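You operate a simulated robot arm through the tools that you are given. There is no shell and no other tool. Be economical: measure what you need, move in short steps, check, and stop when the job is done.

The job below is to be done with a simulated robot arm. You get a single attempt, and the scene is never put back.

JOB
Clamp the orange-ringed hose in the fixture, lever its fitting home, and unclamp it.
Fine: fingers clear of the fixture ram; let the lever come back.

It is judged by the outcome, as a careful person would: the job done as asked, and still so three seconds after it is handed in. It fails if anything else is knocked over, pushed out of place, dropped, spilled or broken.

ROBOT AND FRAMES
A 6-joint arm with a two-finger parallel gripper, fixed in place. Base frame: the origin is at the foot of the arm, x ahead of it, y to its left, z up; the work surface is at about z = 929. Readings come in mm, degrees, newtons and seconds.
With the tool pointing down near the work surface it reaches from about 220 to 660 mm from the base axis. Its first joint turns from -66.0 to 66.0 degrees. Payload 2.9 kg.
Tool frame: the origin (TCP) lies between the finger pads and is the grasp point; the fingertips stand 30 mm ahead of it; z points along the fingers, y is the line along which they close. The gripper opens to 110 mm. The fingers are 20 mm wide and 10 mm thick; the gripper's body (48 by 112 mm) begins 55 mm behind the TCP.
Orientation is told as [roll, pitch, yaw] about the base's x, y, z axes, in that order, counted from this pose: with the fingers straight down and closing along the base's y, the tool's x points along the base's -x, its y along +y and its z along -z.

CONTROLS
- The arm moves only by the tool send_rows. Its argument "commands" is a list of rows, each a list of 7 numbers: the shift along the tool's x, y, z in mm, then the turn, a rotation vector about the tool's x, y, z in degrees, then the closure in counts, from 0 (fully open) to 255 (shut). In form: [[dx, dy, dz, wx, wy, wz, claw], ...]. A call has 1 to 8 rows; each row shifts and turns the commanded pose from where the row before left it, along the tool's axes as they then stand. Each row takes 0.2 s and may step no farther than 50 mm and 8.6 degrees from the row before; otherwise, or with a gripper value out of range, the whole call is refused. A pose out of reach is approached as far as the arm can. The call stops where the force on the tool passes 90 N (or 10 N more than at its start, if that is more) or the arm is blocked; 0.2 s more then pass. The fingers move at their own pace (about 108 mm/s each) and stop on an object; they squeeze with about 28 N. The grip force told is the motor's: it shows also when the fingers shut on nothing. Time passes only in rows, and 0.2 s behind the last, so rows that do not move let the fingers close. The reply holds the time, the measured pose of the TCP, the force on the tool along the base axes, the opening and the grip force, in the units named above and with some noise, and new pictures: "pictures" is both (left out), scene, wrist or none.
- Cameras (640 x 400 px; columns grow to the right, rows downward): "scene" is fixed at [79.9, 433.2, 1427]; the picture's right is [-0.81, -0.58, 0.00], its down [-0.14, 0.20, -0.97] and it looks along [0.57, -0.79, -0.24] (base axes); focal length 277 px, centre (320, 200). "wrist" rides on the gripper at [72, 17, -103] in the tool frame; the picture's right is [-0.23, 0.97, 0.00], its down [-0.76, -0.18, -0.62] and it looks along [-0.61, -0.14, 0.78] (tool axes); focal length 222 px, centre (320, 200).
- probe_pixels(camera, pixels): for up to 12 pixels [column, row] of the newest picture of that camera ("zoom" is the newest enlarged one), the place [x, y, z] in the base frame of the surface seen there, good to about 2 mm, but the place of the scene camera against the robot may be out by one fixed shift of up to 18 mm in any direction. It takes no simulated time.
- enlarge(camera, box): a new picture of the part [left, top, right, bottom] of that camera's present view, enlarged. It takes no simulated time.
- close_job(): hands the job in; it is judged then, once.

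Go step by step. Measure first, check grasps and placings, and put right what went wrong. The budget is 80 turns and 170 pictures, counting those below and the enlarged ones. Unless the task says otherwise, let go and move clear before handing in, and close with one line.

The tools are called as a command line: name --pt "numbers of a row" for each row, then --argument value for the rest, lists and objects as JSON in quotes. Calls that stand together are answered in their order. send_rows: Moves the arm, as the interface text tells. Its arguments: {"type":"object","properties":{"commands":{"type":"array","items":{"type":"array","items":{"type":"number"}}},"pictures":{"type":"string","enum":["both","scene","wrist","none"]}},"required":["commands"]} The other tools are called the same way: probe_pixels (camera, pixels) gives the place of the surface under pixels of a picture; enlarge (camera, box) takes an enlarged picture of a part of a camera's view; close_job () hands the job in.

At the start:

```text
clock: 0.0
eef_pos: [278.8, -150.8, 1363.8]
tool_rot: [0.0, 0.0, 0.0]
contact_force: [0.1, 0.5, -0.4]
opening: 109.9
finger_force: 0.0
```

scene: 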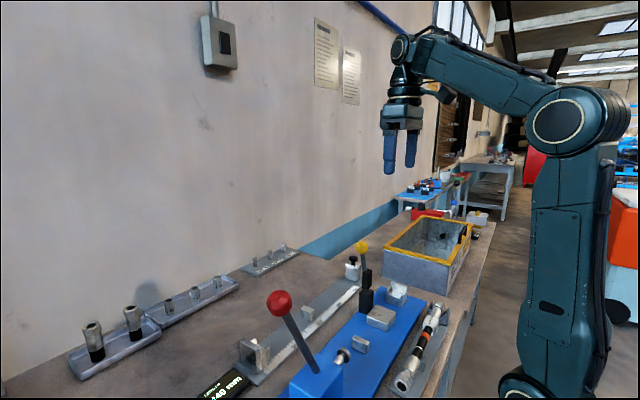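
wrist: 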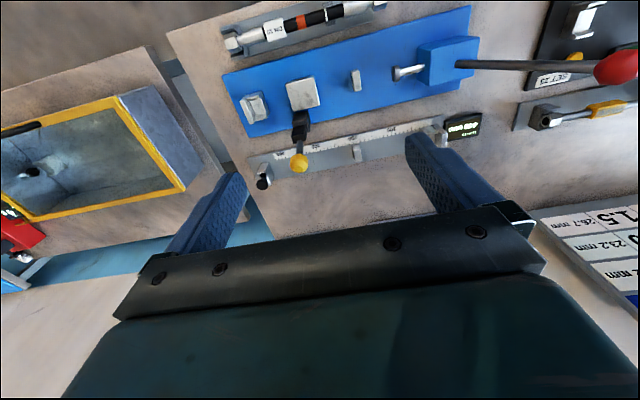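

The wrist picture shows a blue fixture (around 350,75) with a red-knobbed lever, a yellow-knobbed toggle, and a hose with an orange ring in a tray (300,22). I'll enlarge these before measuring.

enlarge --camera "scene" --box '[200, 220, 480, 400]'

enlarge --camera "wrist" --box '[200, 0, 640, 230]'

```text
2.22 times, centred on (340, 310) of scene
```

zoom: 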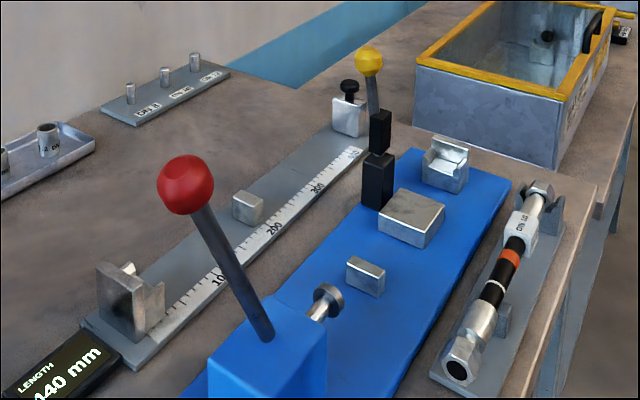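

```text
1.45 times, centred on (420, 115) of wrist
```

zoom: 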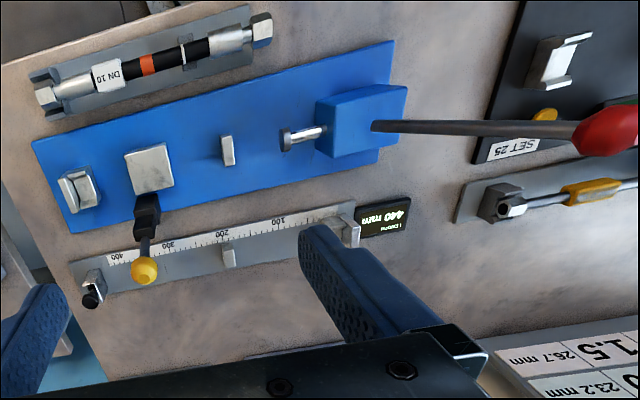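

The hose has the label sleeve at the far end and a white mark by the near fitting, on the ram's side. I'll measure the points in the wrist zoom.

probe_pixels --camera "zoom" --pixels '[[45, 95], [262, 28], [146, 63], [183, 53], [78, 190], [148, 165], [229, 150], [288, 138], [360, 115], [380, 127], [145, 270], [610, 130]]'

probe_pixels --camera "scene" --pixels '[[362, 247], [280, 303], [345, 355], [380, 318], [397, 290], [360, 343], [318, 365], [403, 382], [438, 305], [423, 337], [415, 352], [368, 270]]'

```text
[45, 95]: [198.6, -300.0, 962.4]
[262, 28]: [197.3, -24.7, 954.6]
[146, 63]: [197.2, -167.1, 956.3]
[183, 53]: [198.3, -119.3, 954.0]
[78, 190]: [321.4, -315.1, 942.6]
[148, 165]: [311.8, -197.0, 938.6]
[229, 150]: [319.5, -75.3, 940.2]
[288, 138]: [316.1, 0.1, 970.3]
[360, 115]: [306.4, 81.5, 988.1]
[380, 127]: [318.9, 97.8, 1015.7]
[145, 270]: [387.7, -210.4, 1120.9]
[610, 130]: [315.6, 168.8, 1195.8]
```

```text
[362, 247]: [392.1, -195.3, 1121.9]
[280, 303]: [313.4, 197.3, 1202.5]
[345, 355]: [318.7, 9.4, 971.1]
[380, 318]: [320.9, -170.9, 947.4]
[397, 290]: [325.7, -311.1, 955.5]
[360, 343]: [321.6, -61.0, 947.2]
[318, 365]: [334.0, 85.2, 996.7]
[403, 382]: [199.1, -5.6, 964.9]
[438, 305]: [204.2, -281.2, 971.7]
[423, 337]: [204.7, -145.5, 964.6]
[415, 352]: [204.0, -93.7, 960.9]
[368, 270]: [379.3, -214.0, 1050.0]
```

Hose axis runs along y at x≈198 (y −305 to −15). The fixture axis is at x≈318, and the ram tip is at y≈0. I'll move closer to look at the clamp and ram.

send_rows --pt "8 14 43 0 0 0 0" --pt "8 14 43 0 0 0 0" --pt "8 14 43 0 0 0 0" --pt "8 14 43 0 0 0 0" --pt "8 14 43 0 0 0 0" --pictures "both"

```text
clock: 1.2
eef_pos: [237.0, -78.9, 1148.5]
tool_rot: [-0.1, 0.0, 0.0]
contact_force: [-0.2, 0.5, -0.5]
opening: 109.8
finger_force: 0.1
```

scene: 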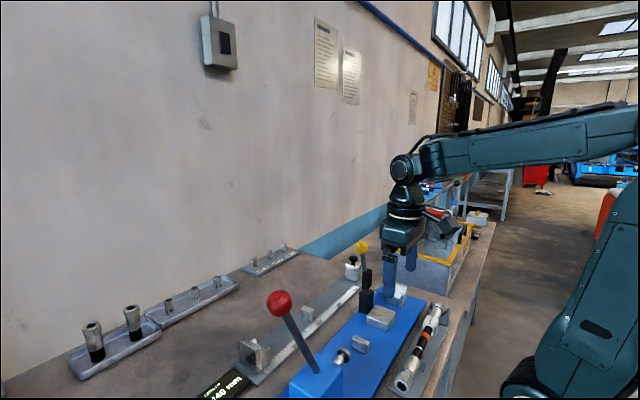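
wrist: 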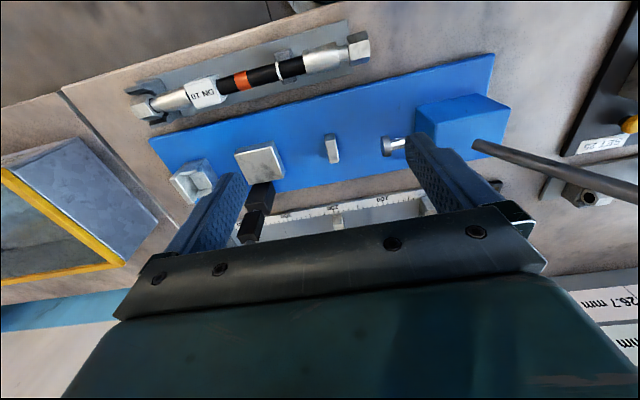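

The wrist view now shows the whole fixture and hose, so I'll enlarge both halves.

enlarge --camera "wrist" --box '[120, 20, 380, 240]'

enlarge --camera "wrist" --box '[300, 60, 540, 210]'

enlarge --camera "scene" --box '[330, 230, 460, 320]'

enlarge --camera "scene" --box '[280, 310, 450, 400]'

```text
1.82 times, centred on (250, 130) of wrist
```

zoom: 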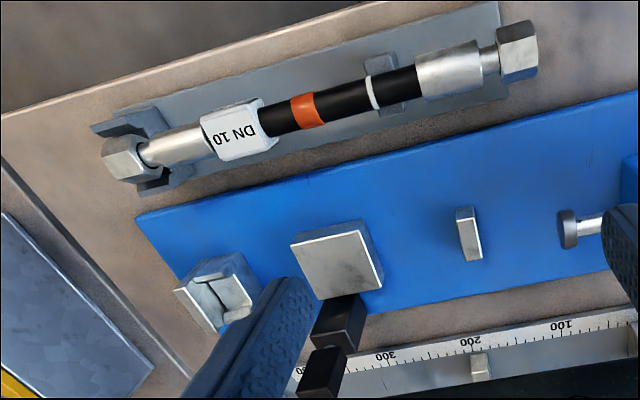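

```text
2.67 times, centred on (420, 135) of wrist
```

zoom: 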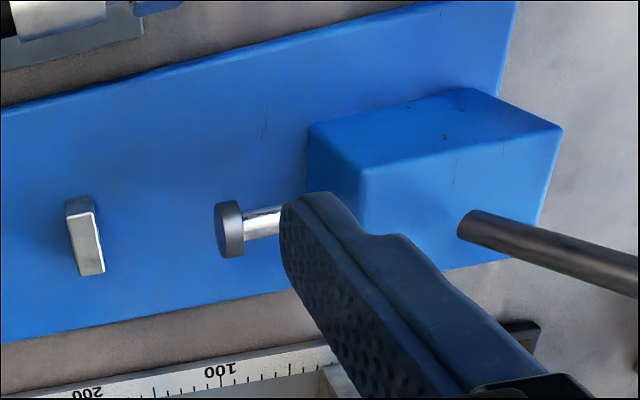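

```text
4.44 times, centred on (395, 275) of scene
```

zoom: 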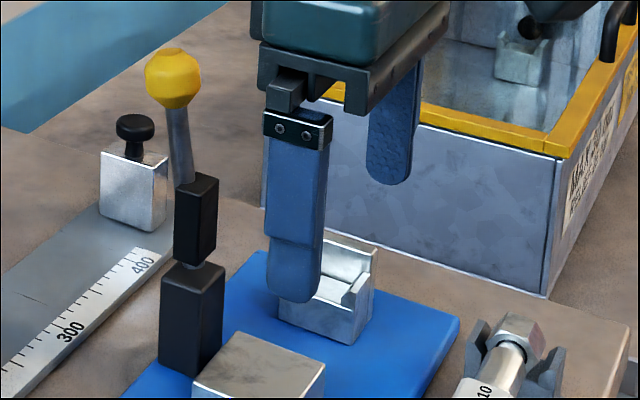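

```text
3.76 times, centred on (365, 355) of scene
```

zoom: 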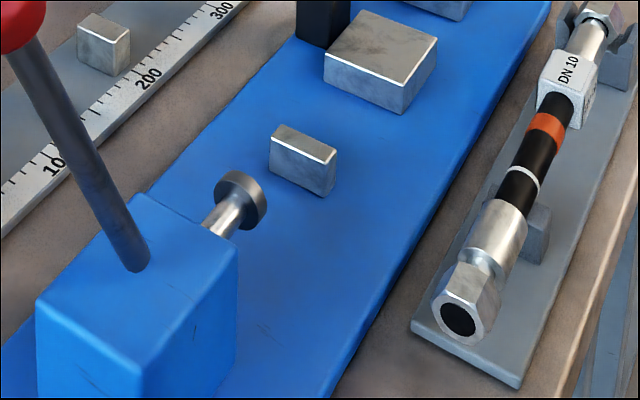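

The fixture has a stop cradle at the far end, an anvil with the toggle clamp, a small rest, and the ram. The near collar sits short of the white mark on the hose, so that is the gap to press closed. I'll measure the details.

enlarge --camera "wrist" --box '[120, 20, 380, 240]'

probe_pixels --camera "zoom" --pixels '[[105, 155], [142, 152], [212, 130], [268, 122], [295, 112], [325, 105], [368, 95], [379, 93], [417, 80], [480, 55], [500, 45], [532, 35]]'

probe_pixels --camera "zoom" --pixels '[[180, 290], [245, 255], [215, 295], [212, 275], [235, 300], [293, 245], [360, 225], [320, 298], [380, 280], [460, 220], [470, 245], [565, 235]]'

probe_pixels --camera "zoom" --pixels '[[130, 130], [180, 180], [385, 65], [400, 110], [160, 170], [560, 100], [400, 240], [300, 50], [480, 210], [480, 258], [340, 310], [325, 365]]'

```text
1.82 times, centred on (250, 130) of wrist
```

zoom: 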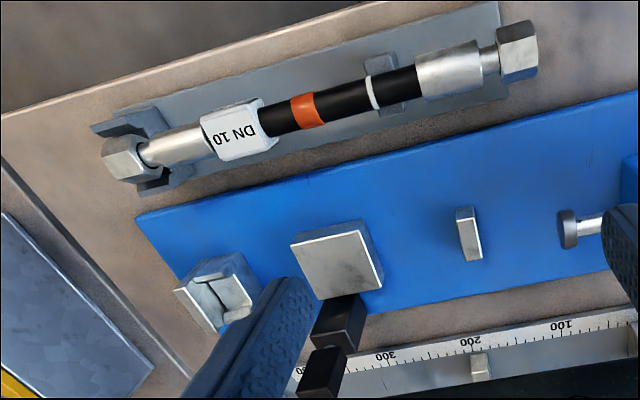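

```text
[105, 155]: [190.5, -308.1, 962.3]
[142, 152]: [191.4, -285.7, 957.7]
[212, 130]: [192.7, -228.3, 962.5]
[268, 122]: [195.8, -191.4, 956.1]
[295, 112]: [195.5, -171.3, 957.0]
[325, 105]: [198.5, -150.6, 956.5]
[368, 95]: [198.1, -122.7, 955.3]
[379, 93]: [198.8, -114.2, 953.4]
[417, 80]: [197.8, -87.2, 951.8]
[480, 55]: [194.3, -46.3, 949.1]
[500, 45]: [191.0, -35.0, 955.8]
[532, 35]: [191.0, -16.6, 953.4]
```

```text
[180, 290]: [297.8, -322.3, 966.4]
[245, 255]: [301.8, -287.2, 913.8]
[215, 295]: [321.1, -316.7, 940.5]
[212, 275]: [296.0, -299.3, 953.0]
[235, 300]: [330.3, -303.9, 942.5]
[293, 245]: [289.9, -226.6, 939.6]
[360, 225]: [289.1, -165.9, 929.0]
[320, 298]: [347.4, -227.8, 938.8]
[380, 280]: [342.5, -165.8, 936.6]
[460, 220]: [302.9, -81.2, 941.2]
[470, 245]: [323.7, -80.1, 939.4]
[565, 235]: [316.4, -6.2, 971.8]
```

```text
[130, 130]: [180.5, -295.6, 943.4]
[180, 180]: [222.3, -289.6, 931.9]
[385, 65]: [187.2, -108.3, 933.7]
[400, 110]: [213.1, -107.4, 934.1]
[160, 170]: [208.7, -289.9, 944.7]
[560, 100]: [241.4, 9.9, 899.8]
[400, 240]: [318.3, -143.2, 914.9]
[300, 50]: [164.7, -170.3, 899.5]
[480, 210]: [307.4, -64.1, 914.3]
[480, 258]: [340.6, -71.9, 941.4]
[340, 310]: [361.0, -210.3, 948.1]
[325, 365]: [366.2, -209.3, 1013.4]
```

The hose label block spans y −228…−191, the white mark is at y≈−118 and the collar edge at −87. I'll move over the cradle and anvil for a clear view of where the hose sits.

send_rows --pt "0 -45 5 0 0 0 0" --pt "0 -45 5 0 0 0 0" --pt "0 -45 5 0 0 0 0" --pt "0 -45 5 0 0 0 0" --pictures "wrist"

enlarge --camera "wrist" --box '[240, 60, 460, 210]'

```text
clock: 2.2
eef_pos: [238.0, -264.7, 1127.6]
tool_rot: [-0.1, -0.1, 0.0]
contact_force: [0.2, 0.0, -0.1]
opening: 110.0
finger_force: 0.0
```

wrist: 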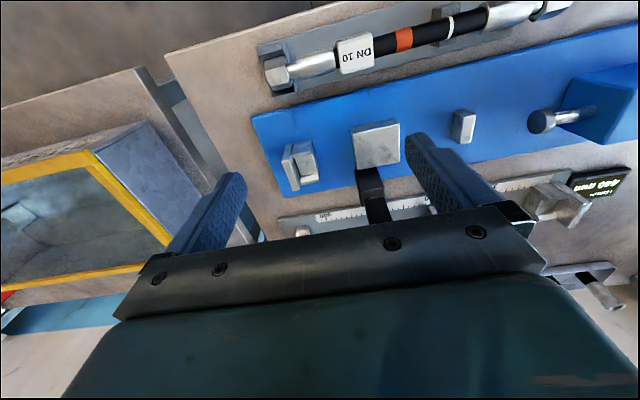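

```text
2.67 times, centred on (350, 135) of wrist
```

zoom: 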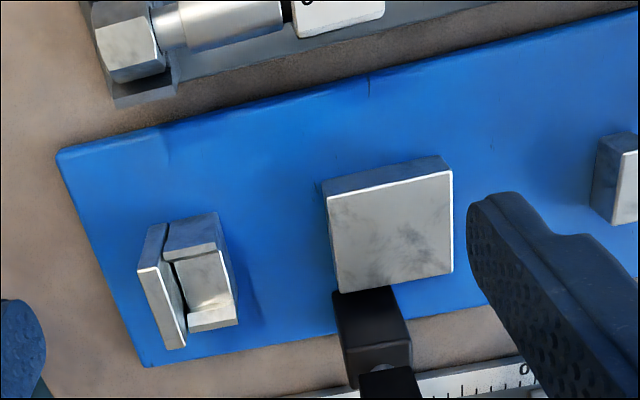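

The cradle has a tall end wall on the −y side and a U-saddle in front of it. I'll probe the exact places.

probe_pixels --camera "zoom" --pixels '[[145, 265], [180, 340], [162, 290], [190, 250], [205, 285], [212, 320], [228, 290], [180, 275], [172, 300], [215, 245], [200, 325], [235, 322]]'

probe_pixels --camera "zoom" --pixels '[[328, 200], [450, 175], [340, 290], [452, 270], [395, 230], [620, 145], [618, 210], [360, 310], [100, 200], [40, 200], [390, 345], [340, 40]]'

probe_pixels --camera "wrist" --pixels '[[545, 122], [535, 122], [541, 113], [541, 131], [575, 112], [455, 113], [462, 138], [473, 115], [352, 55], [404, 40], [448, 25], [610, 80]]'

```text
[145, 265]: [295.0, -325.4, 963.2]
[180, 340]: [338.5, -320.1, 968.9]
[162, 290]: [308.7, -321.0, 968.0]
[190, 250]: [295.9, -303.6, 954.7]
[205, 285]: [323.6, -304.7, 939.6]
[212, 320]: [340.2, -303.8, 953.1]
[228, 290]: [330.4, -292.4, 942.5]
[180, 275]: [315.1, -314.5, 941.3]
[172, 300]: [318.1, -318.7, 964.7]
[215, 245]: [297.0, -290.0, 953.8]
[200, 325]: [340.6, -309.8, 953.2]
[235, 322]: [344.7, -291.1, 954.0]
```

```text
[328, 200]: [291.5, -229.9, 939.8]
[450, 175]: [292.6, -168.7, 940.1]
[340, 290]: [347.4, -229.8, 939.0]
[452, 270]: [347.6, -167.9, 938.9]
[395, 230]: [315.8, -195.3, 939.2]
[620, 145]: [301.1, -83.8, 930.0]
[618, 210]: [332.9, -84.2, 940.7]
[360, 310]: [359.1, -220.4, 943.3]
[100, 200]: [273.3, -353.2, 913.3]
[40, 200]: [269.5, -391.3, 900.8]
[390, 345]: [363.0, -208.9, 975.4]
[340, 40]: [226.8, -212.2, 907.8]
```

```text
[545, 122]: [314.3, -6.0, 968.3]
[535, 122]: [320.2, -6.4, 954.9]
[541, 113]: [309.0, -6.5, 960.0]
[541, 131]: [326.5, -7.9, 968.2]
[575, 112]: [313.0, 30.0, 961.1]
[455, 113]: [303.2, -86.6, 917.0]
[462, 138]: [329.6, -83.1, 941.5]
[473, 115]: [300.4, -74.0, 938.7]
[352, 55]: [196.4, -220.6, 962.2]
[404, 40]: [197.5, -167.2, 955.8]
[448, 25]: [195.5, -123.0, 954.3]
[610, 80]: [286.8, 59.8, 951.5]
```

Cradle wall face is at y≈−318 with its floor at z≈940. The anvil spans x 292–347, y −230…−168 at z≈939.5, the rest is at y −84…−73, and the ram axis is at x≈318, z≈957. I'll go above the hose's rubber at about (198, −145) and start yawing to grip across it.

send_rows --pt "13 40 0 0 0 0 0" --pt "13 40 0 0 0 0 0" --pt "13 40 0 0 0 0 0" --pt "0 0 0 0 0 8.5 0" --pt "0 0 0 0 0 8.5 0" --pt "0 0 0 0 0 8.5 0" --pt "0 0 0 0 0 8.5 0" --pt "0 0 0 0 0 8.5 0" --pictures "none"

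send_rows --pt "0 0 0 0 0 8.5 0" --pt "0 0 0 0 0 8.5 0" --pt "0 0 0 0 0 8.5 0" --pt "0 0 0 0 0 8.5 0" --pt "0 0 0 0 0 8.5 0" --pt "0 0 0 0 0 5 0" --pictures "both"

```text
clock: 4.0
eef_pos: [199.6, -141.0, 1128.2]
tool_rot: [-0.1, -0.1, -42.6]
contact_force: [1.2, 0.7, -0.1]
opening: 109.7
finger_force: 0.1
```

```text
clock: 5.4
eef_pos: [199.9, -139.8, 1129.9]
tool_rot: [0.0, -0.1, -90.2]
contact_force: [0.0, -0.1, -0.1]
opening: 110.3
finger_force: 0.1
```

scene: 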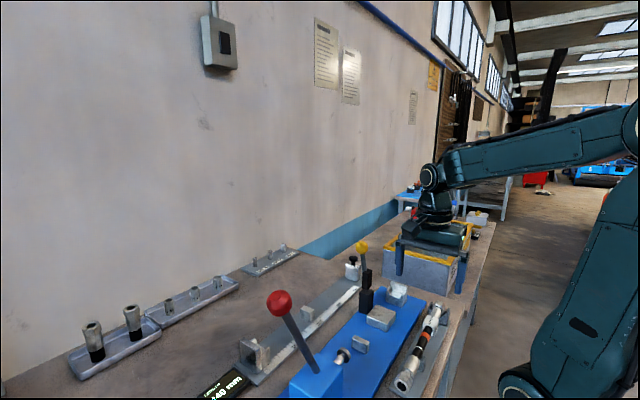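
wrist: 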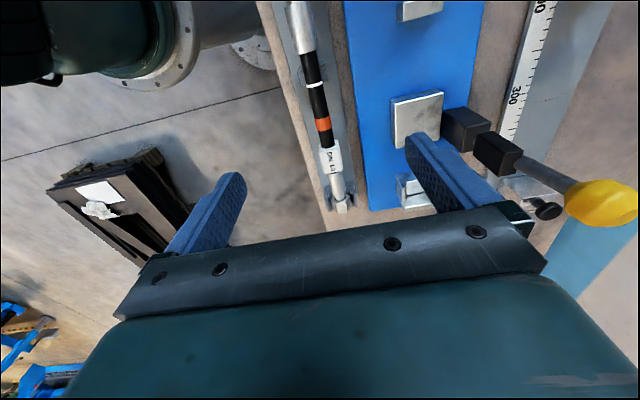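

The yaw is reached and the hose lies between the fingers at columns 300–345. I'll probe its edges to get the axis.

enlarge --camera "wrist" --box '[260, 0, 400, 220]'

probe_pixels --camera "wrist" --pixels '[[312, 102], [319, 102], [325, 101], [310, 84], [321, 84], [315, 124], [331, 123], [321, 150], [341, 150], [341, 203], [293, 20], [312, 18]]'

```text
1.82 times, centred on (330, 110) of wrist
```

zoom: 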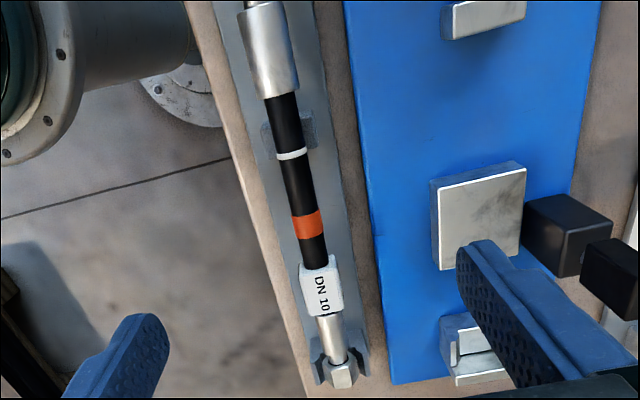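

```text
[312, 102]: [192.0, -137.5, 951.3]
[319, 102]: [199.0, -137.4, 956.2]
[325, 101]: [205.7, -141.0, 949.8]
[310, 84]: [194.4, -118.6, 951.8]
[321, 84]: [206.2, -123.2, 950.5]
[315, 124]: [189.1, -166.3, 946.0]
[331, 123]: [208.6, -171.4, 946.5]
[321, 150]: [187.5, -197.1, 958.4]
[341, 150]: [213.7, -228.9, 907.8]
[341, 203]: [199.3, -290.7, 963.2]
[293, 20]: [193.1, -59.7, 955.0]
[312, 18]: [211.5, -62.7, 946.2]
```

Hose axis is x≈199, z≈946, radius about 10 mm, and the bare rubber between the ring and the mark is right under the TCP. Next I'll half-close the fingers and descend.

send_rows --pt "0 0 45 0 0 0 120" --pt "0 0 45 0 0 0 120" --pt "0 0 45 0 0 0 120" --pt "0 0 25 0 0 0 120" --pt "0 0 18 0 0 0 120" --pictures "both"

```text
clock: 6.6
eef_pos: [199.9, -139.7, 951.7]
tool_rot: [0.0, -0.1, -90.0]
contact_force: [-0.1, -0.4, 0.8]
opening: 58.2
finger_force: 0.0
```

scene: 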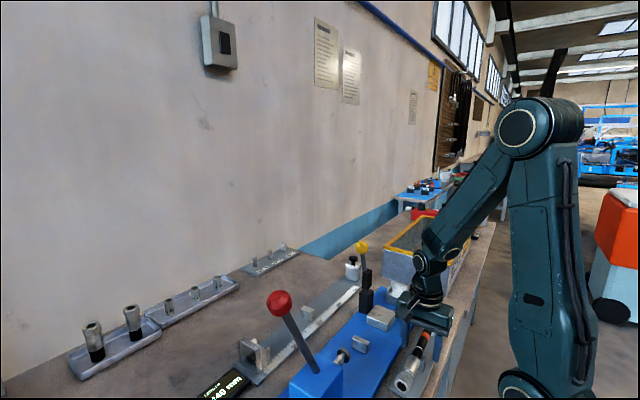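
wrist: 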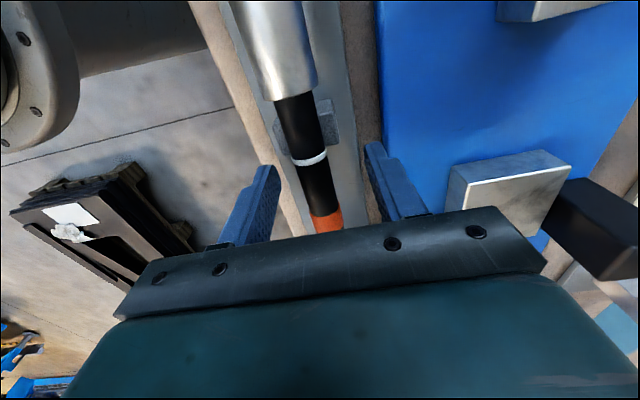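

The rubber between the white ring (310,160) and the orange ring (325,222) is between the pads. I'll close on it.

send_rows --pt "0 0 0 0 0 0 255" --pt "0 0 0 0 0 0 255" --pt "0 0 0 0 0 0 255" --pictures "wrist"

```text
clock: 7.4
eef_pos: [199.5, -140.0, 951.7]
tool_rot: [0.1, -0.1, -90.0]
contact_force: [-0.8, -0.4, -0.1]
opening: 18.0
finger_force: 28.3
```

wrist: 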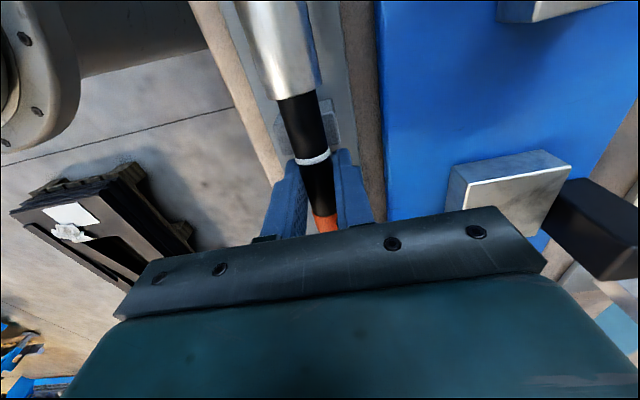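

The grip holds at 18 mm. I'll lift straight up 75 mm and check.

send_rows --pt "0 0 -10 0 0 0 255" --pt "0 0 -20 0 0 0 255" --pt "0 0 -25 0 0 0 255" --pt "0 0 -20 0 0 0 255" --pt "0 0 0 0 0 0 255" --pictures "both"

enlarge --camera "scene" --box '[300, 220, 500, 400]'

```text
clock: 8.6
eef_pos: [200.3, -140.7, 1026.8]
tool_rot: [0.1, -0.2, -90.0]
contact_force: [-0.2, 0.4, -1.1]
opening: 0.0
finger_force: 27.9
```

scene: 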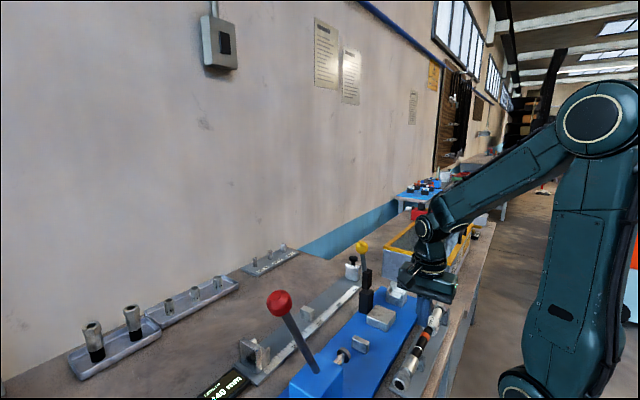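
wrist: 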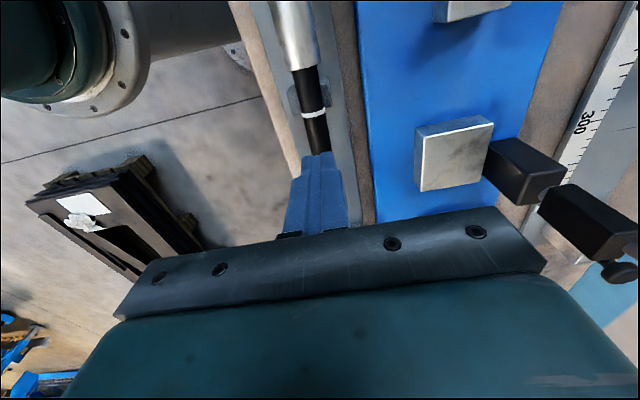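

```text
2.22 times, centred on (400, 310) of scene
```

zoom: 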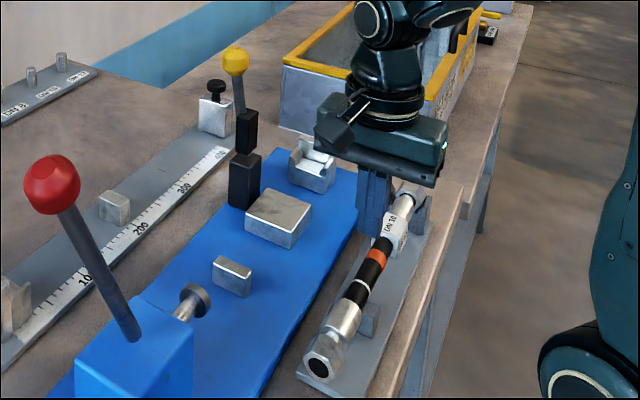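

The fingers are shut on nothing (opening 0): the rubber slipped out and the hose is still in its tray. I'll check whether the hose moved.

probe_pixels --camera "zoom" --pixels '[[408, 188], [392, 228], [378, 252], [363, 281], [340, 312], [325, 355]]'

enlarge --camera "wrist" --box '[230, 0, 390, 170]'

probe_pixels --camera "wrist" --pixels '[[313, 113], [302, 115], [323, 112], [295, 68], [318, 65], [312, 140], [302, 140], [324, 138], [296, 40], [285, 40], [309, 38]]'

```text
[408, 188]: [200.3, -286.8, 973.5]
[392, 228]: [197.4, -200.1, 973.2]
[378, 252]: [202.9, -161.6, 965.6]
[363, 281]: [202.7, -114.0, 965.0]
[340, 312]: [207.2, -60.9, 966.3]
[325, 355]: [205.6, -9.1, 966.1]
```

```text
2.35 times, centred on (310, 85) of wrist
```

zoom: 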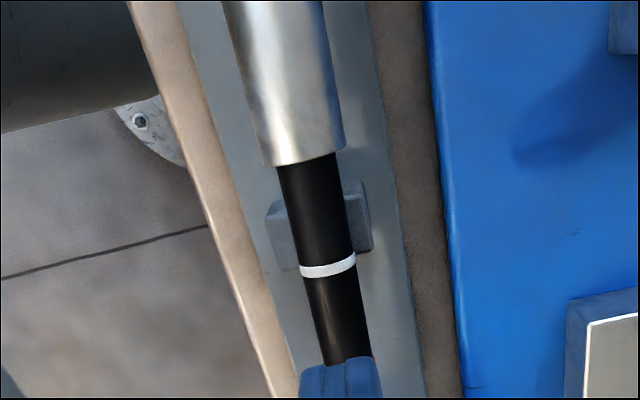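

```text
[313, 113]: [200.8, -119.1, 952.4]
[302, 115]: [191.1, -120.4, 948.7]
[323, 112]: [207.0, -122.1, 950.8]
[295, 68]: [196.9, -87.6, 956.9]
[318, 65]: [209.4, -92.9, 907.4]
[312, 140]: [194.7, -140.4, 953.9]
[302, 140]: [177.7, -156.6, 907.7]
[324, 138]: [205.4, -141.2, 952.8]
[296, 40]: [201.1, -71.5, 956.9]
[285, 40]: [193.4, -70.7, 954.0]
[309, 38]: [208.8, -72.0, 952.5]
```

The hose hasn't moved (white mark still at y≈−119). I'll regrip with the pads deeper, centred on the axis (z≈944), and lift slowly while watching the force.

send_rows --pt "0 0 0 0 0 0 120" --pt "0 0 0 0 0 0 120" --pt "0 0 35 0 0 0 120" --pt "0 0 35 0 0 0 120" --pt "0 0 13 0 0 0 120" --pt "0 0 0 0 0 0 255" --pt "0 0 0 0 0 0 255" --pt "0 0 0 0 0 0 255" --pictures "none"

send_rows --pt "0 0 -2 0 0 0 255" --pt "0 0 -2 0 0 0 255" --pictures "scene"

```text
clock: 10.4
eef_pos: [199.7, -142.5, 941.4]
tool_rot: [-0.1, -0.1, -90.0]
contact_force: [-0.8, -0.4, 0.7]
opening: 17.8
finger_force: 28.1
```

```text
clock: 11.0
eef_pos: [200.3, -141.8, 946.1]
tool_rot: [0.0, -0.1, -90.0]
contact_force: [0.0, 0.1, -3.8]
opening: 17.9
finger_force: 28.8
```

scene: 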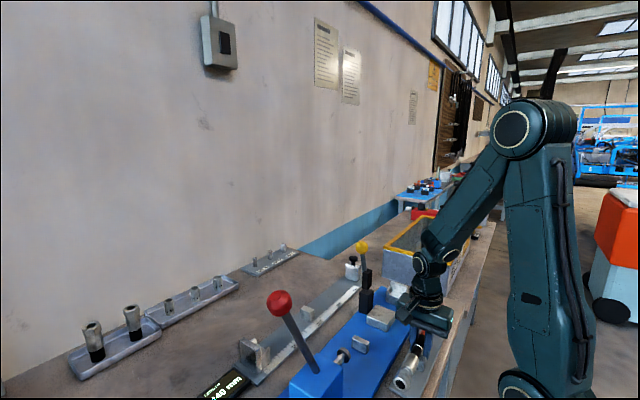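

The tool now carries about 4 N and the grip is still 17.9 mm. I'll continue the lift gently.

send_rows --pt "0 0 -2 0 0 0 255" --pt "0 0 -3 0 0 0 255" --pt "0 0 -4 0 0 0 255" --pt "0 0 -4 0 0 0 255" --pictures "wrist"

enlarge --camera "scene" --box '[340, 260, 500, 400]'

```text
clock: 12.0
eef_pos: [200.0, -142.6, 959.9]
tool_rot: [0.0, 0.0, -90.0]
contact_force: [0.1, 0.3, -3.0]
opening: 17.9
finger_force: 28.1
```

wrist: 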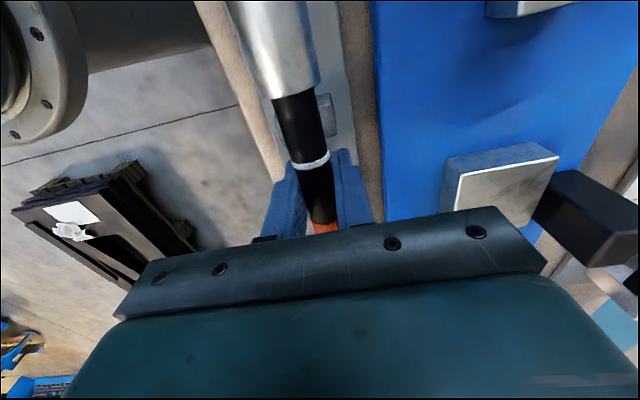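

```text
2.86 times, centred on (420, 330) of scene
```

zoom: 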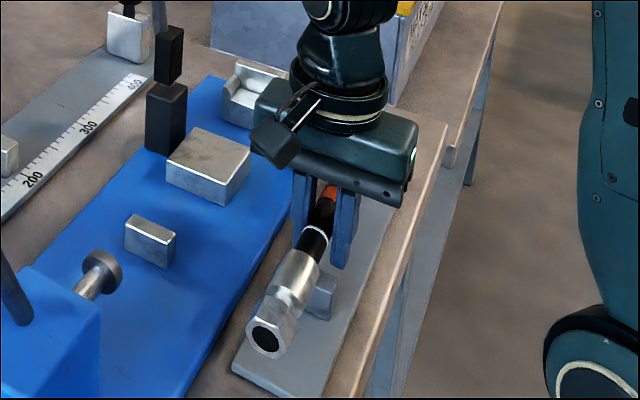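

The hose hangs in the grip and rises with it. I'll lift on to about z = 1012.

send_rows --pt "0 0 -5 0 0 0 255" --pt "0 0 -7 0 0 0 255" --pt "0 0 -8 0 0 0 255" --pt "0 0 -8 0 0 0 255" --pt "0 0 -8 0 0 0 255" --pt "0 0 -8 0 0 0 255" --pt "0 0 -6 0 0 0 255" --pt "0 0 -2 0 0 0 255" --pictures "both"

enlarge --camera "scene" --box '[340, 240, 500, 400]'

```text
clock: 13.8
eef_pos: [200.5, -140.7, 1013.3]
tool_rot: [-0.1, 0.0, -90.0]
contact_force: [-0.2, -0.4, -3.9]
opening: 17.9
finger_force: 27.4
```

scene: 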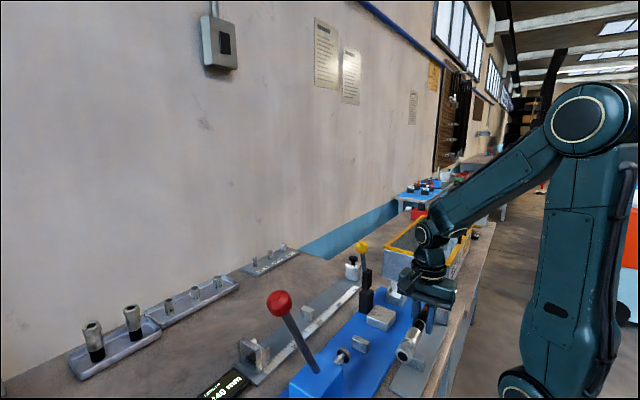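
wrist: 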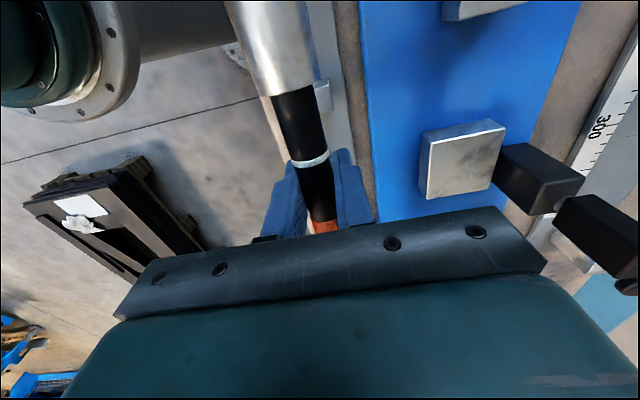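

```text
2.50 times, centred on (420, 320) of scene
```

zoom: 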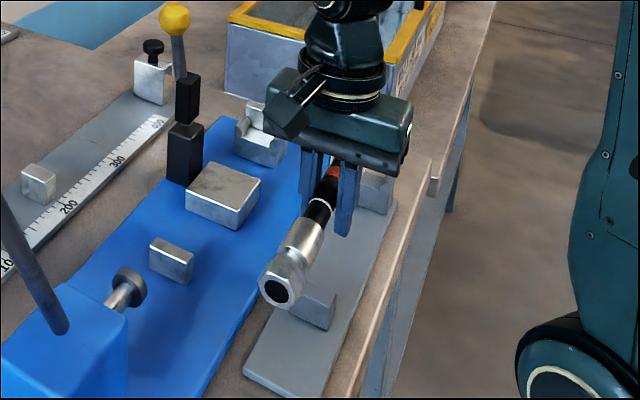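

The hose is clear of the tray. I'll check it is level before carrying it across.

probe_pixels --camera "wrist" --pixels '[[309, 162], [296, 100], [270, 70], [283, 30], [321, 200], [259, 8], [290, 70], [305, 70]]'

probe_pixels --camera "zoom" --pixels '[[330, 185], [320, 208], [302, 235], [285, 268], [277, 291], [262, 290], [295, 292]]'

```text
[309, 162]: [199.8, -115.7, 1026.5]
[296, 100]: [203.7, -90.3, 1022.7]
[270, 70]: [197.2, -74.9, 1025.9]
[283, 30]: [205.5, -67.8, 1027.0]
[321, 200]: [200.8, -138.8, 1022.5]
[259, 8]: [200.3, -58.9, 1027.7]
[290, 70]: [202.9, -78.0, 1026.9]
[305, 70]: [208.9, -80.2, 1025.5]
```

```text
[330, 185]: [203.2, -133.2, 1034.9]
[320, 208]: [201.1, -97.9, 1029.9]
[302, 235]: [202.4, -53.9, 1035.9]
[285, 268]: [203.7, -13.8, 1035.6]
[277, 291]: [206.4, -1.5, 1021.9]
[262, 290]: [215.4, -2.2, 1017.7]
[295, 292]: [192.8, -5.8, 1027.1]
```

The hose is level, with its axis about 3 mm above the TCP. I'll carry it across to x = 319, shifting y by −9 so the hex ends just short of the cradle wall.

send_rows --pt "-3 15 0 0 0 0 255" --pt "-3 20 0 0 0 0 255" --pt "-3 20 0 0 0 0 255" --pt "0 20 0 0 0 0 255" --pt "0 20 0 0 0 0 255" --pt "0 15 0 0 0 0 255" --pt "0 8.5 0 0 0 0 255" --pt "0 0 0 0 0 0 255" --pictures "both"

enlarge --camera "scene" --box '[310, 230, 470, 380]'

```text
clock: 15.6
eef_pos: [319.6, -148.9, 1011.6]
tool_rot: [0.0, -0.1, -90.0]
contact_force: [-1.0, 0.3, -2.7]
opening: 18.0
finger_force: 28.0
```

scene: 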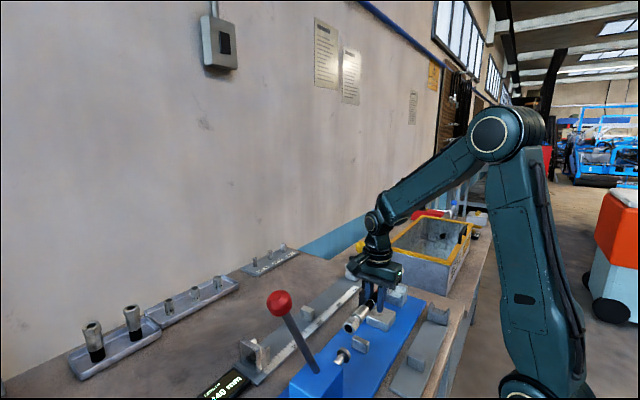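
wrist: 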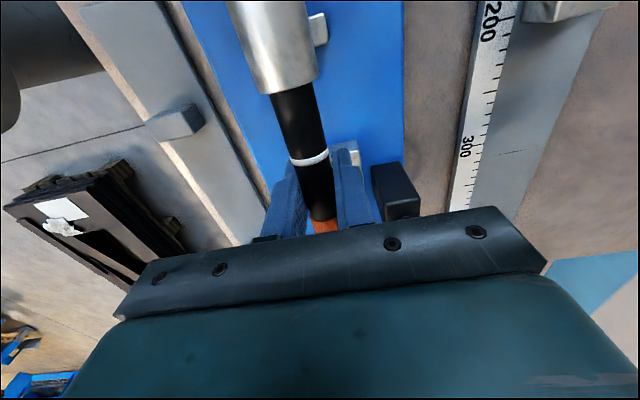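

```text
2.67 times, centred on (390, 305) of scene
```

zoom: 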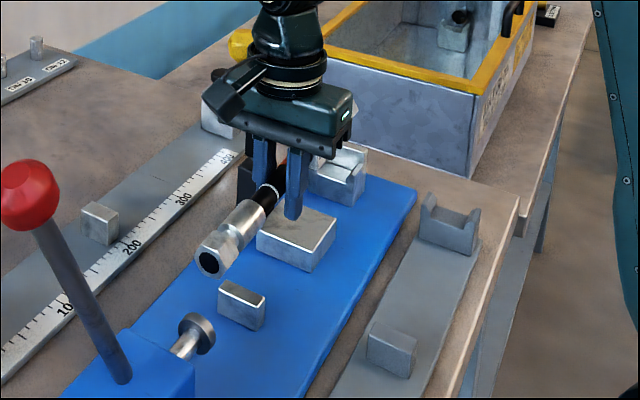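

Aligned over the fixture: y −148.9 puts the hex end at about −315 against a wall face at −318. I'll lower most of the way.

send_rows --pt "0 0 12 0 0 0 255" --pt "0 0 12 0 0 0 255" --pt "0 0 12 0 0 0 255" --pt "0 0 8 0 0 0 255" --pt "0 0 4 0 0 0 255" --pictures "both"

enlarge --camera "scene" --box '[310, 250, 450, 380]'

```text
clock: 16.8
eef_pos: [318.2, -149.8, 964.5]
tool_rot: [-0.1, -0.1, -90.0]
contact_force: [0.2, 0.3, -2.9]
opening: 18.0
finger_force: 27.9
```

scene: 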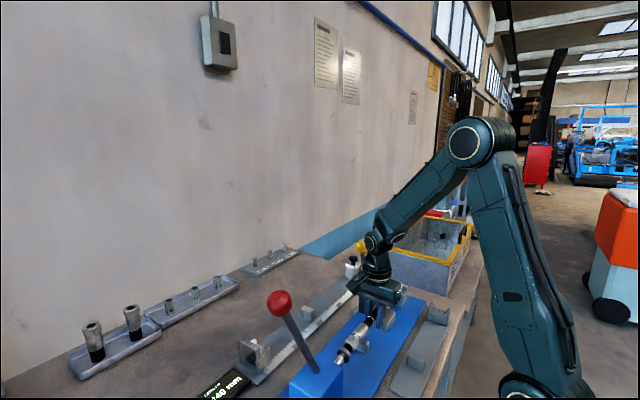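
wrist: 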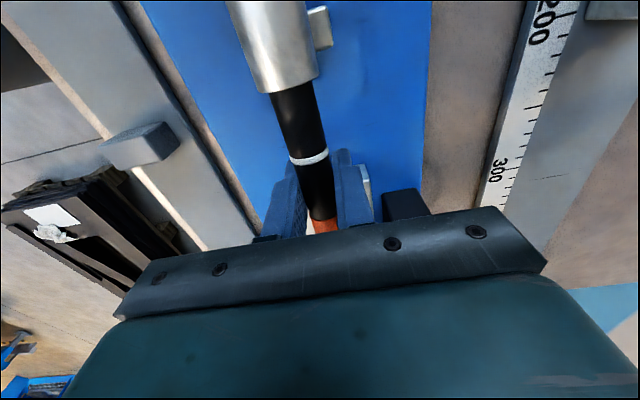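

```text
3.08 times, centred on (380, 315) of scene
```

zoom: 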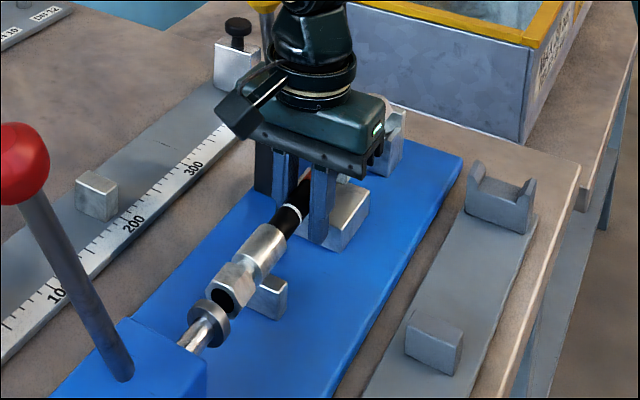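

The nut clears the ram face and no contact is felt yet. I'll lower in 2 mm steps.

send_rows --pt "0 0 2 0 0 0 255" --pt "0 0 2 0 0 0 255" --pt "0 0 2 0 0 0 255" --pt "0 0 0 0 0 0 255" --pictures "none"

send_rows --pt "0 0 2 0 0 0 255" --pt "0 0 2 0 0 0 255" --pt "0 0 0 0 0 0 255" --pictures "scene"

```text
clock: 17.8
eef_pos: [318.0, -150.0, 958.8]
tool_rot: [0.1, -0.1, -90.0]
contact_force: [0.1, -0.4, -4.3]
opening: 17.9
finger_force: 27.8
```

```text
clock: 18.6
eef_pos: [318.7, -149.9, 953.6]
tool_rot: [0.0, -0.1, -89.9]
contact_force: [-0.1, 0.6, -3.3]
opening: 18.2
finger_force: 27.6
```

scene: 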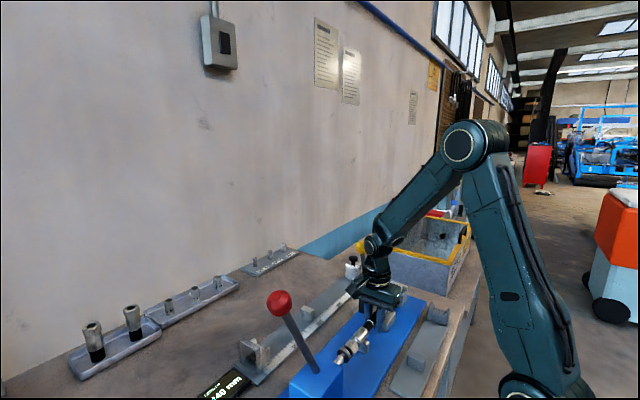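

Still no contact at z = 953.6. I'll continue in small steps.

send_rows --pt "0 0 1.5 0 0 0 255" --pt "0 0 1.5 0 0 0 255" --pt "0 0 0 0 0 0 255" --pictures "none"

send_rows --pt "0 0 1 0 0 0 255" --pt "0 0 1 0 0 0 255" --pt "0 0 0 0 0 0 255" --pictures "wrist"

enlarge --camera "scene" --box '[310, 270, 430, 380]'

```text
clock: 19.4
eef_pos: [319.1, -150.1, 950.4]
tool_rot: [0.0, -0.1, -90.2]
contact_force: [-10.9, 3.6, 29.9]
opening: 18.1
finger_force: 28.2
```

```text
clock: 20.2
eef_pos: [318.5, -150.7, 949.6]
tool_rot: [0.1, -0.2, -90.1]
contact_force: [-15.4, -0.8, 41.5]
opening: 18.2
finger_force: 27.7
```

wrist: 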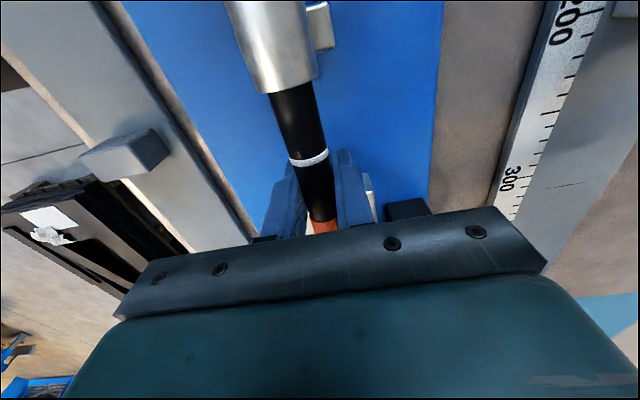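

```text
3.64 times, centred on (370, 325) of scene
```

zoom: 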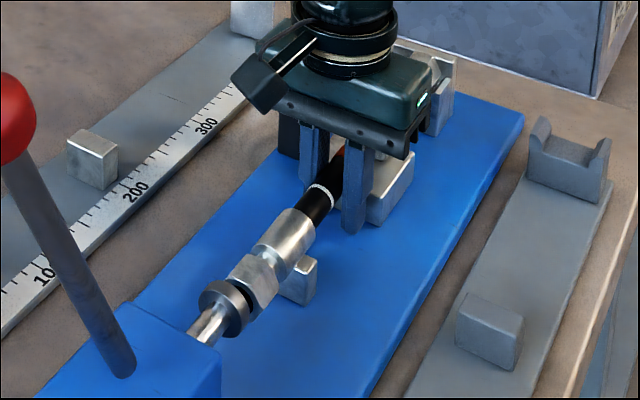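

Contact: 30–40 N up with a side force of −15 N, so it is bearing on the fixture. I'll ease up 1.5 mm and check it is seated properly rather than on a cheek.

send_rows --pt "0 0 -2 0 0 0 255" --pt "0 0 0 0 0 0 255" --pictures "none"

enlarge --camera "scene" --box '[320, 310, 390, 380]'

probe_pixels --camera "zoom" --pixels '[[135, 300], [175, 350], [205, 295], [215, 240], [260, 290], [270, 200], [330, 170], [360, 130], [315, 190], [290, 290]]'

```text
clock: 20.8
eef_pos: [318.9, -147.5, 950.1]
tool_rot: [-0.2, 0.0, -89.9]
contact_force: [-0.4, -0.7, -2.1]
opening: 17.9
finger_force: 27.8
```

```text
5.71 times, centred on (355, 345) of scene
```

zoom: 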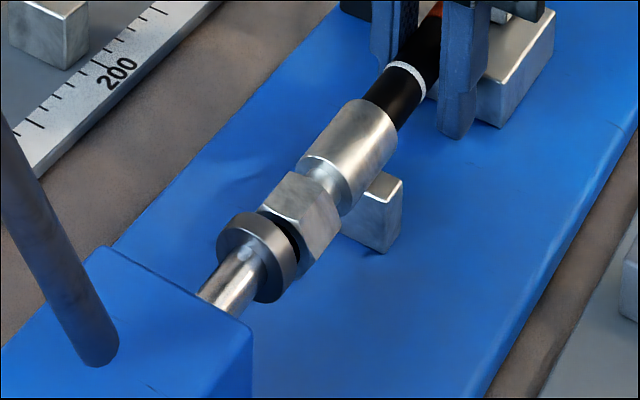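

```text
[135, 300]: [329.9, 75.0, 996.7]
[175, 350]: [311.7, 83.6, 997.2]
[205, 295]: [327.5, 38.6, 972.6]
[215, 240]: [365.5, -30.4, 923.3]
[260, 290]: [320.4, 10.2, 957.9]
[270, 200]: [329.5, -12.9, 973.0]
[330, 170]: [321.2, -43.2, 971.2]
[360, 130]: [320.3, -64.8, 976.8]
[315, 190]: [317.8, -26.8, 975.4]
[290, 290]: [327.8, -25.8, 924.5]
```

The side force is gone and the nut looks coaxial with the ram. I'll lower the last millimetre and open slightly.

send_rows --pt "0 0 0.7 0 0 0 255" --pt "0 0 0 0 0 0 200" --pt "0 0 0 0 0 0 180" --pt "0 0 0 0 0 0 160" --pt "0 0 0 0 0 0 140" --pictures "both"

enlarge --camera "scene" --box '[320, 270, 420, 380]'

```text
clock: 22.0
eef_pos: [318.9, -149.8, 950.0]
tool_rot: [0.0, -0.1, -90.0]
contact_force: [0.4, -0.6, 0.7]
opening: 49.5
finger_force: 0.0
```

scene: 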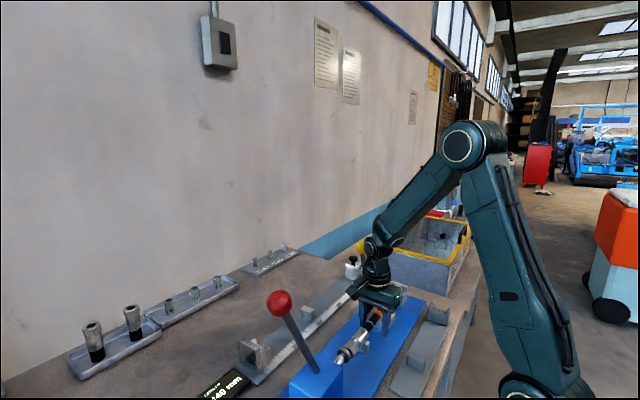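
wrist: 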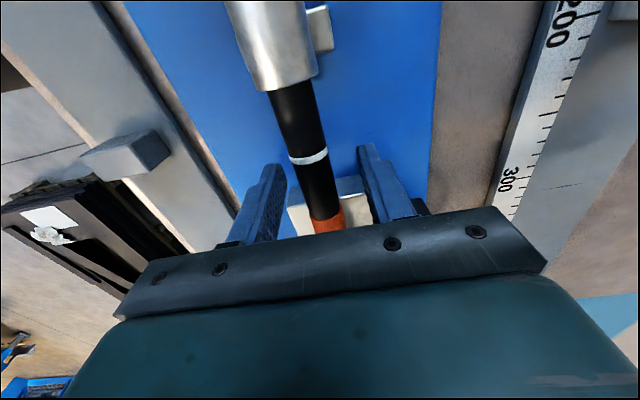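

```text
3.64 times, centred on (370, 325) of scene
```

zoom: 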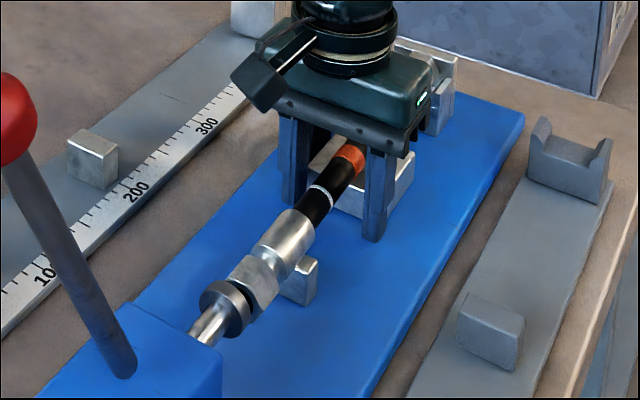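

The hose stays put after release. I'll retreat straight up and then back toward −x for a view.

send_rows --pt "0 0 -25 0 0 0 120" --pt "0 0 -45 0 0 0 120" --pt "0 0 -45 0 0 0 120" --pt "0 -40 -45 0 0 0 120" --pt "0 -40 -30 0 0 0 120" --pictures "both"

enlarge --camera "wrist" --box '[280, 0, 480, 230]'

enlarge --camera "scene" --box '[320, 230, 450, 380]'

```text
refused: row 4 steps farther than a row can; nothing moved
```

```text
1.74 times, centred on (380, 115) of wrist
```

zoom: 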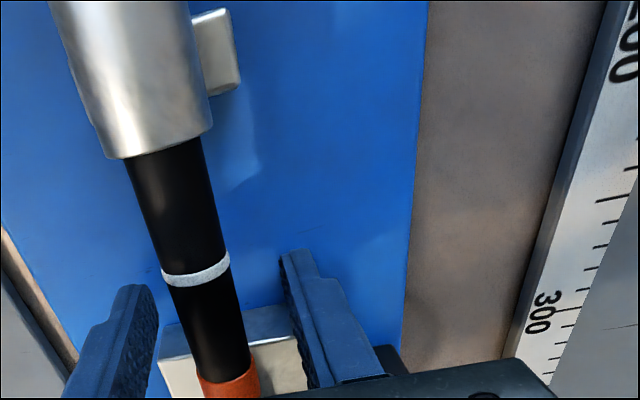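

```text
2.67 times, centred on (385, 305) of scene
```

zoom: 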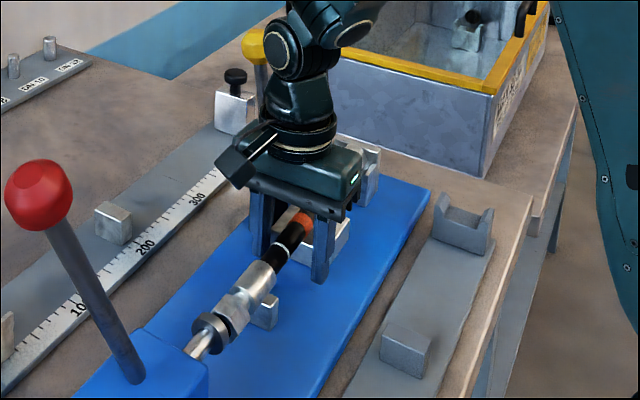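

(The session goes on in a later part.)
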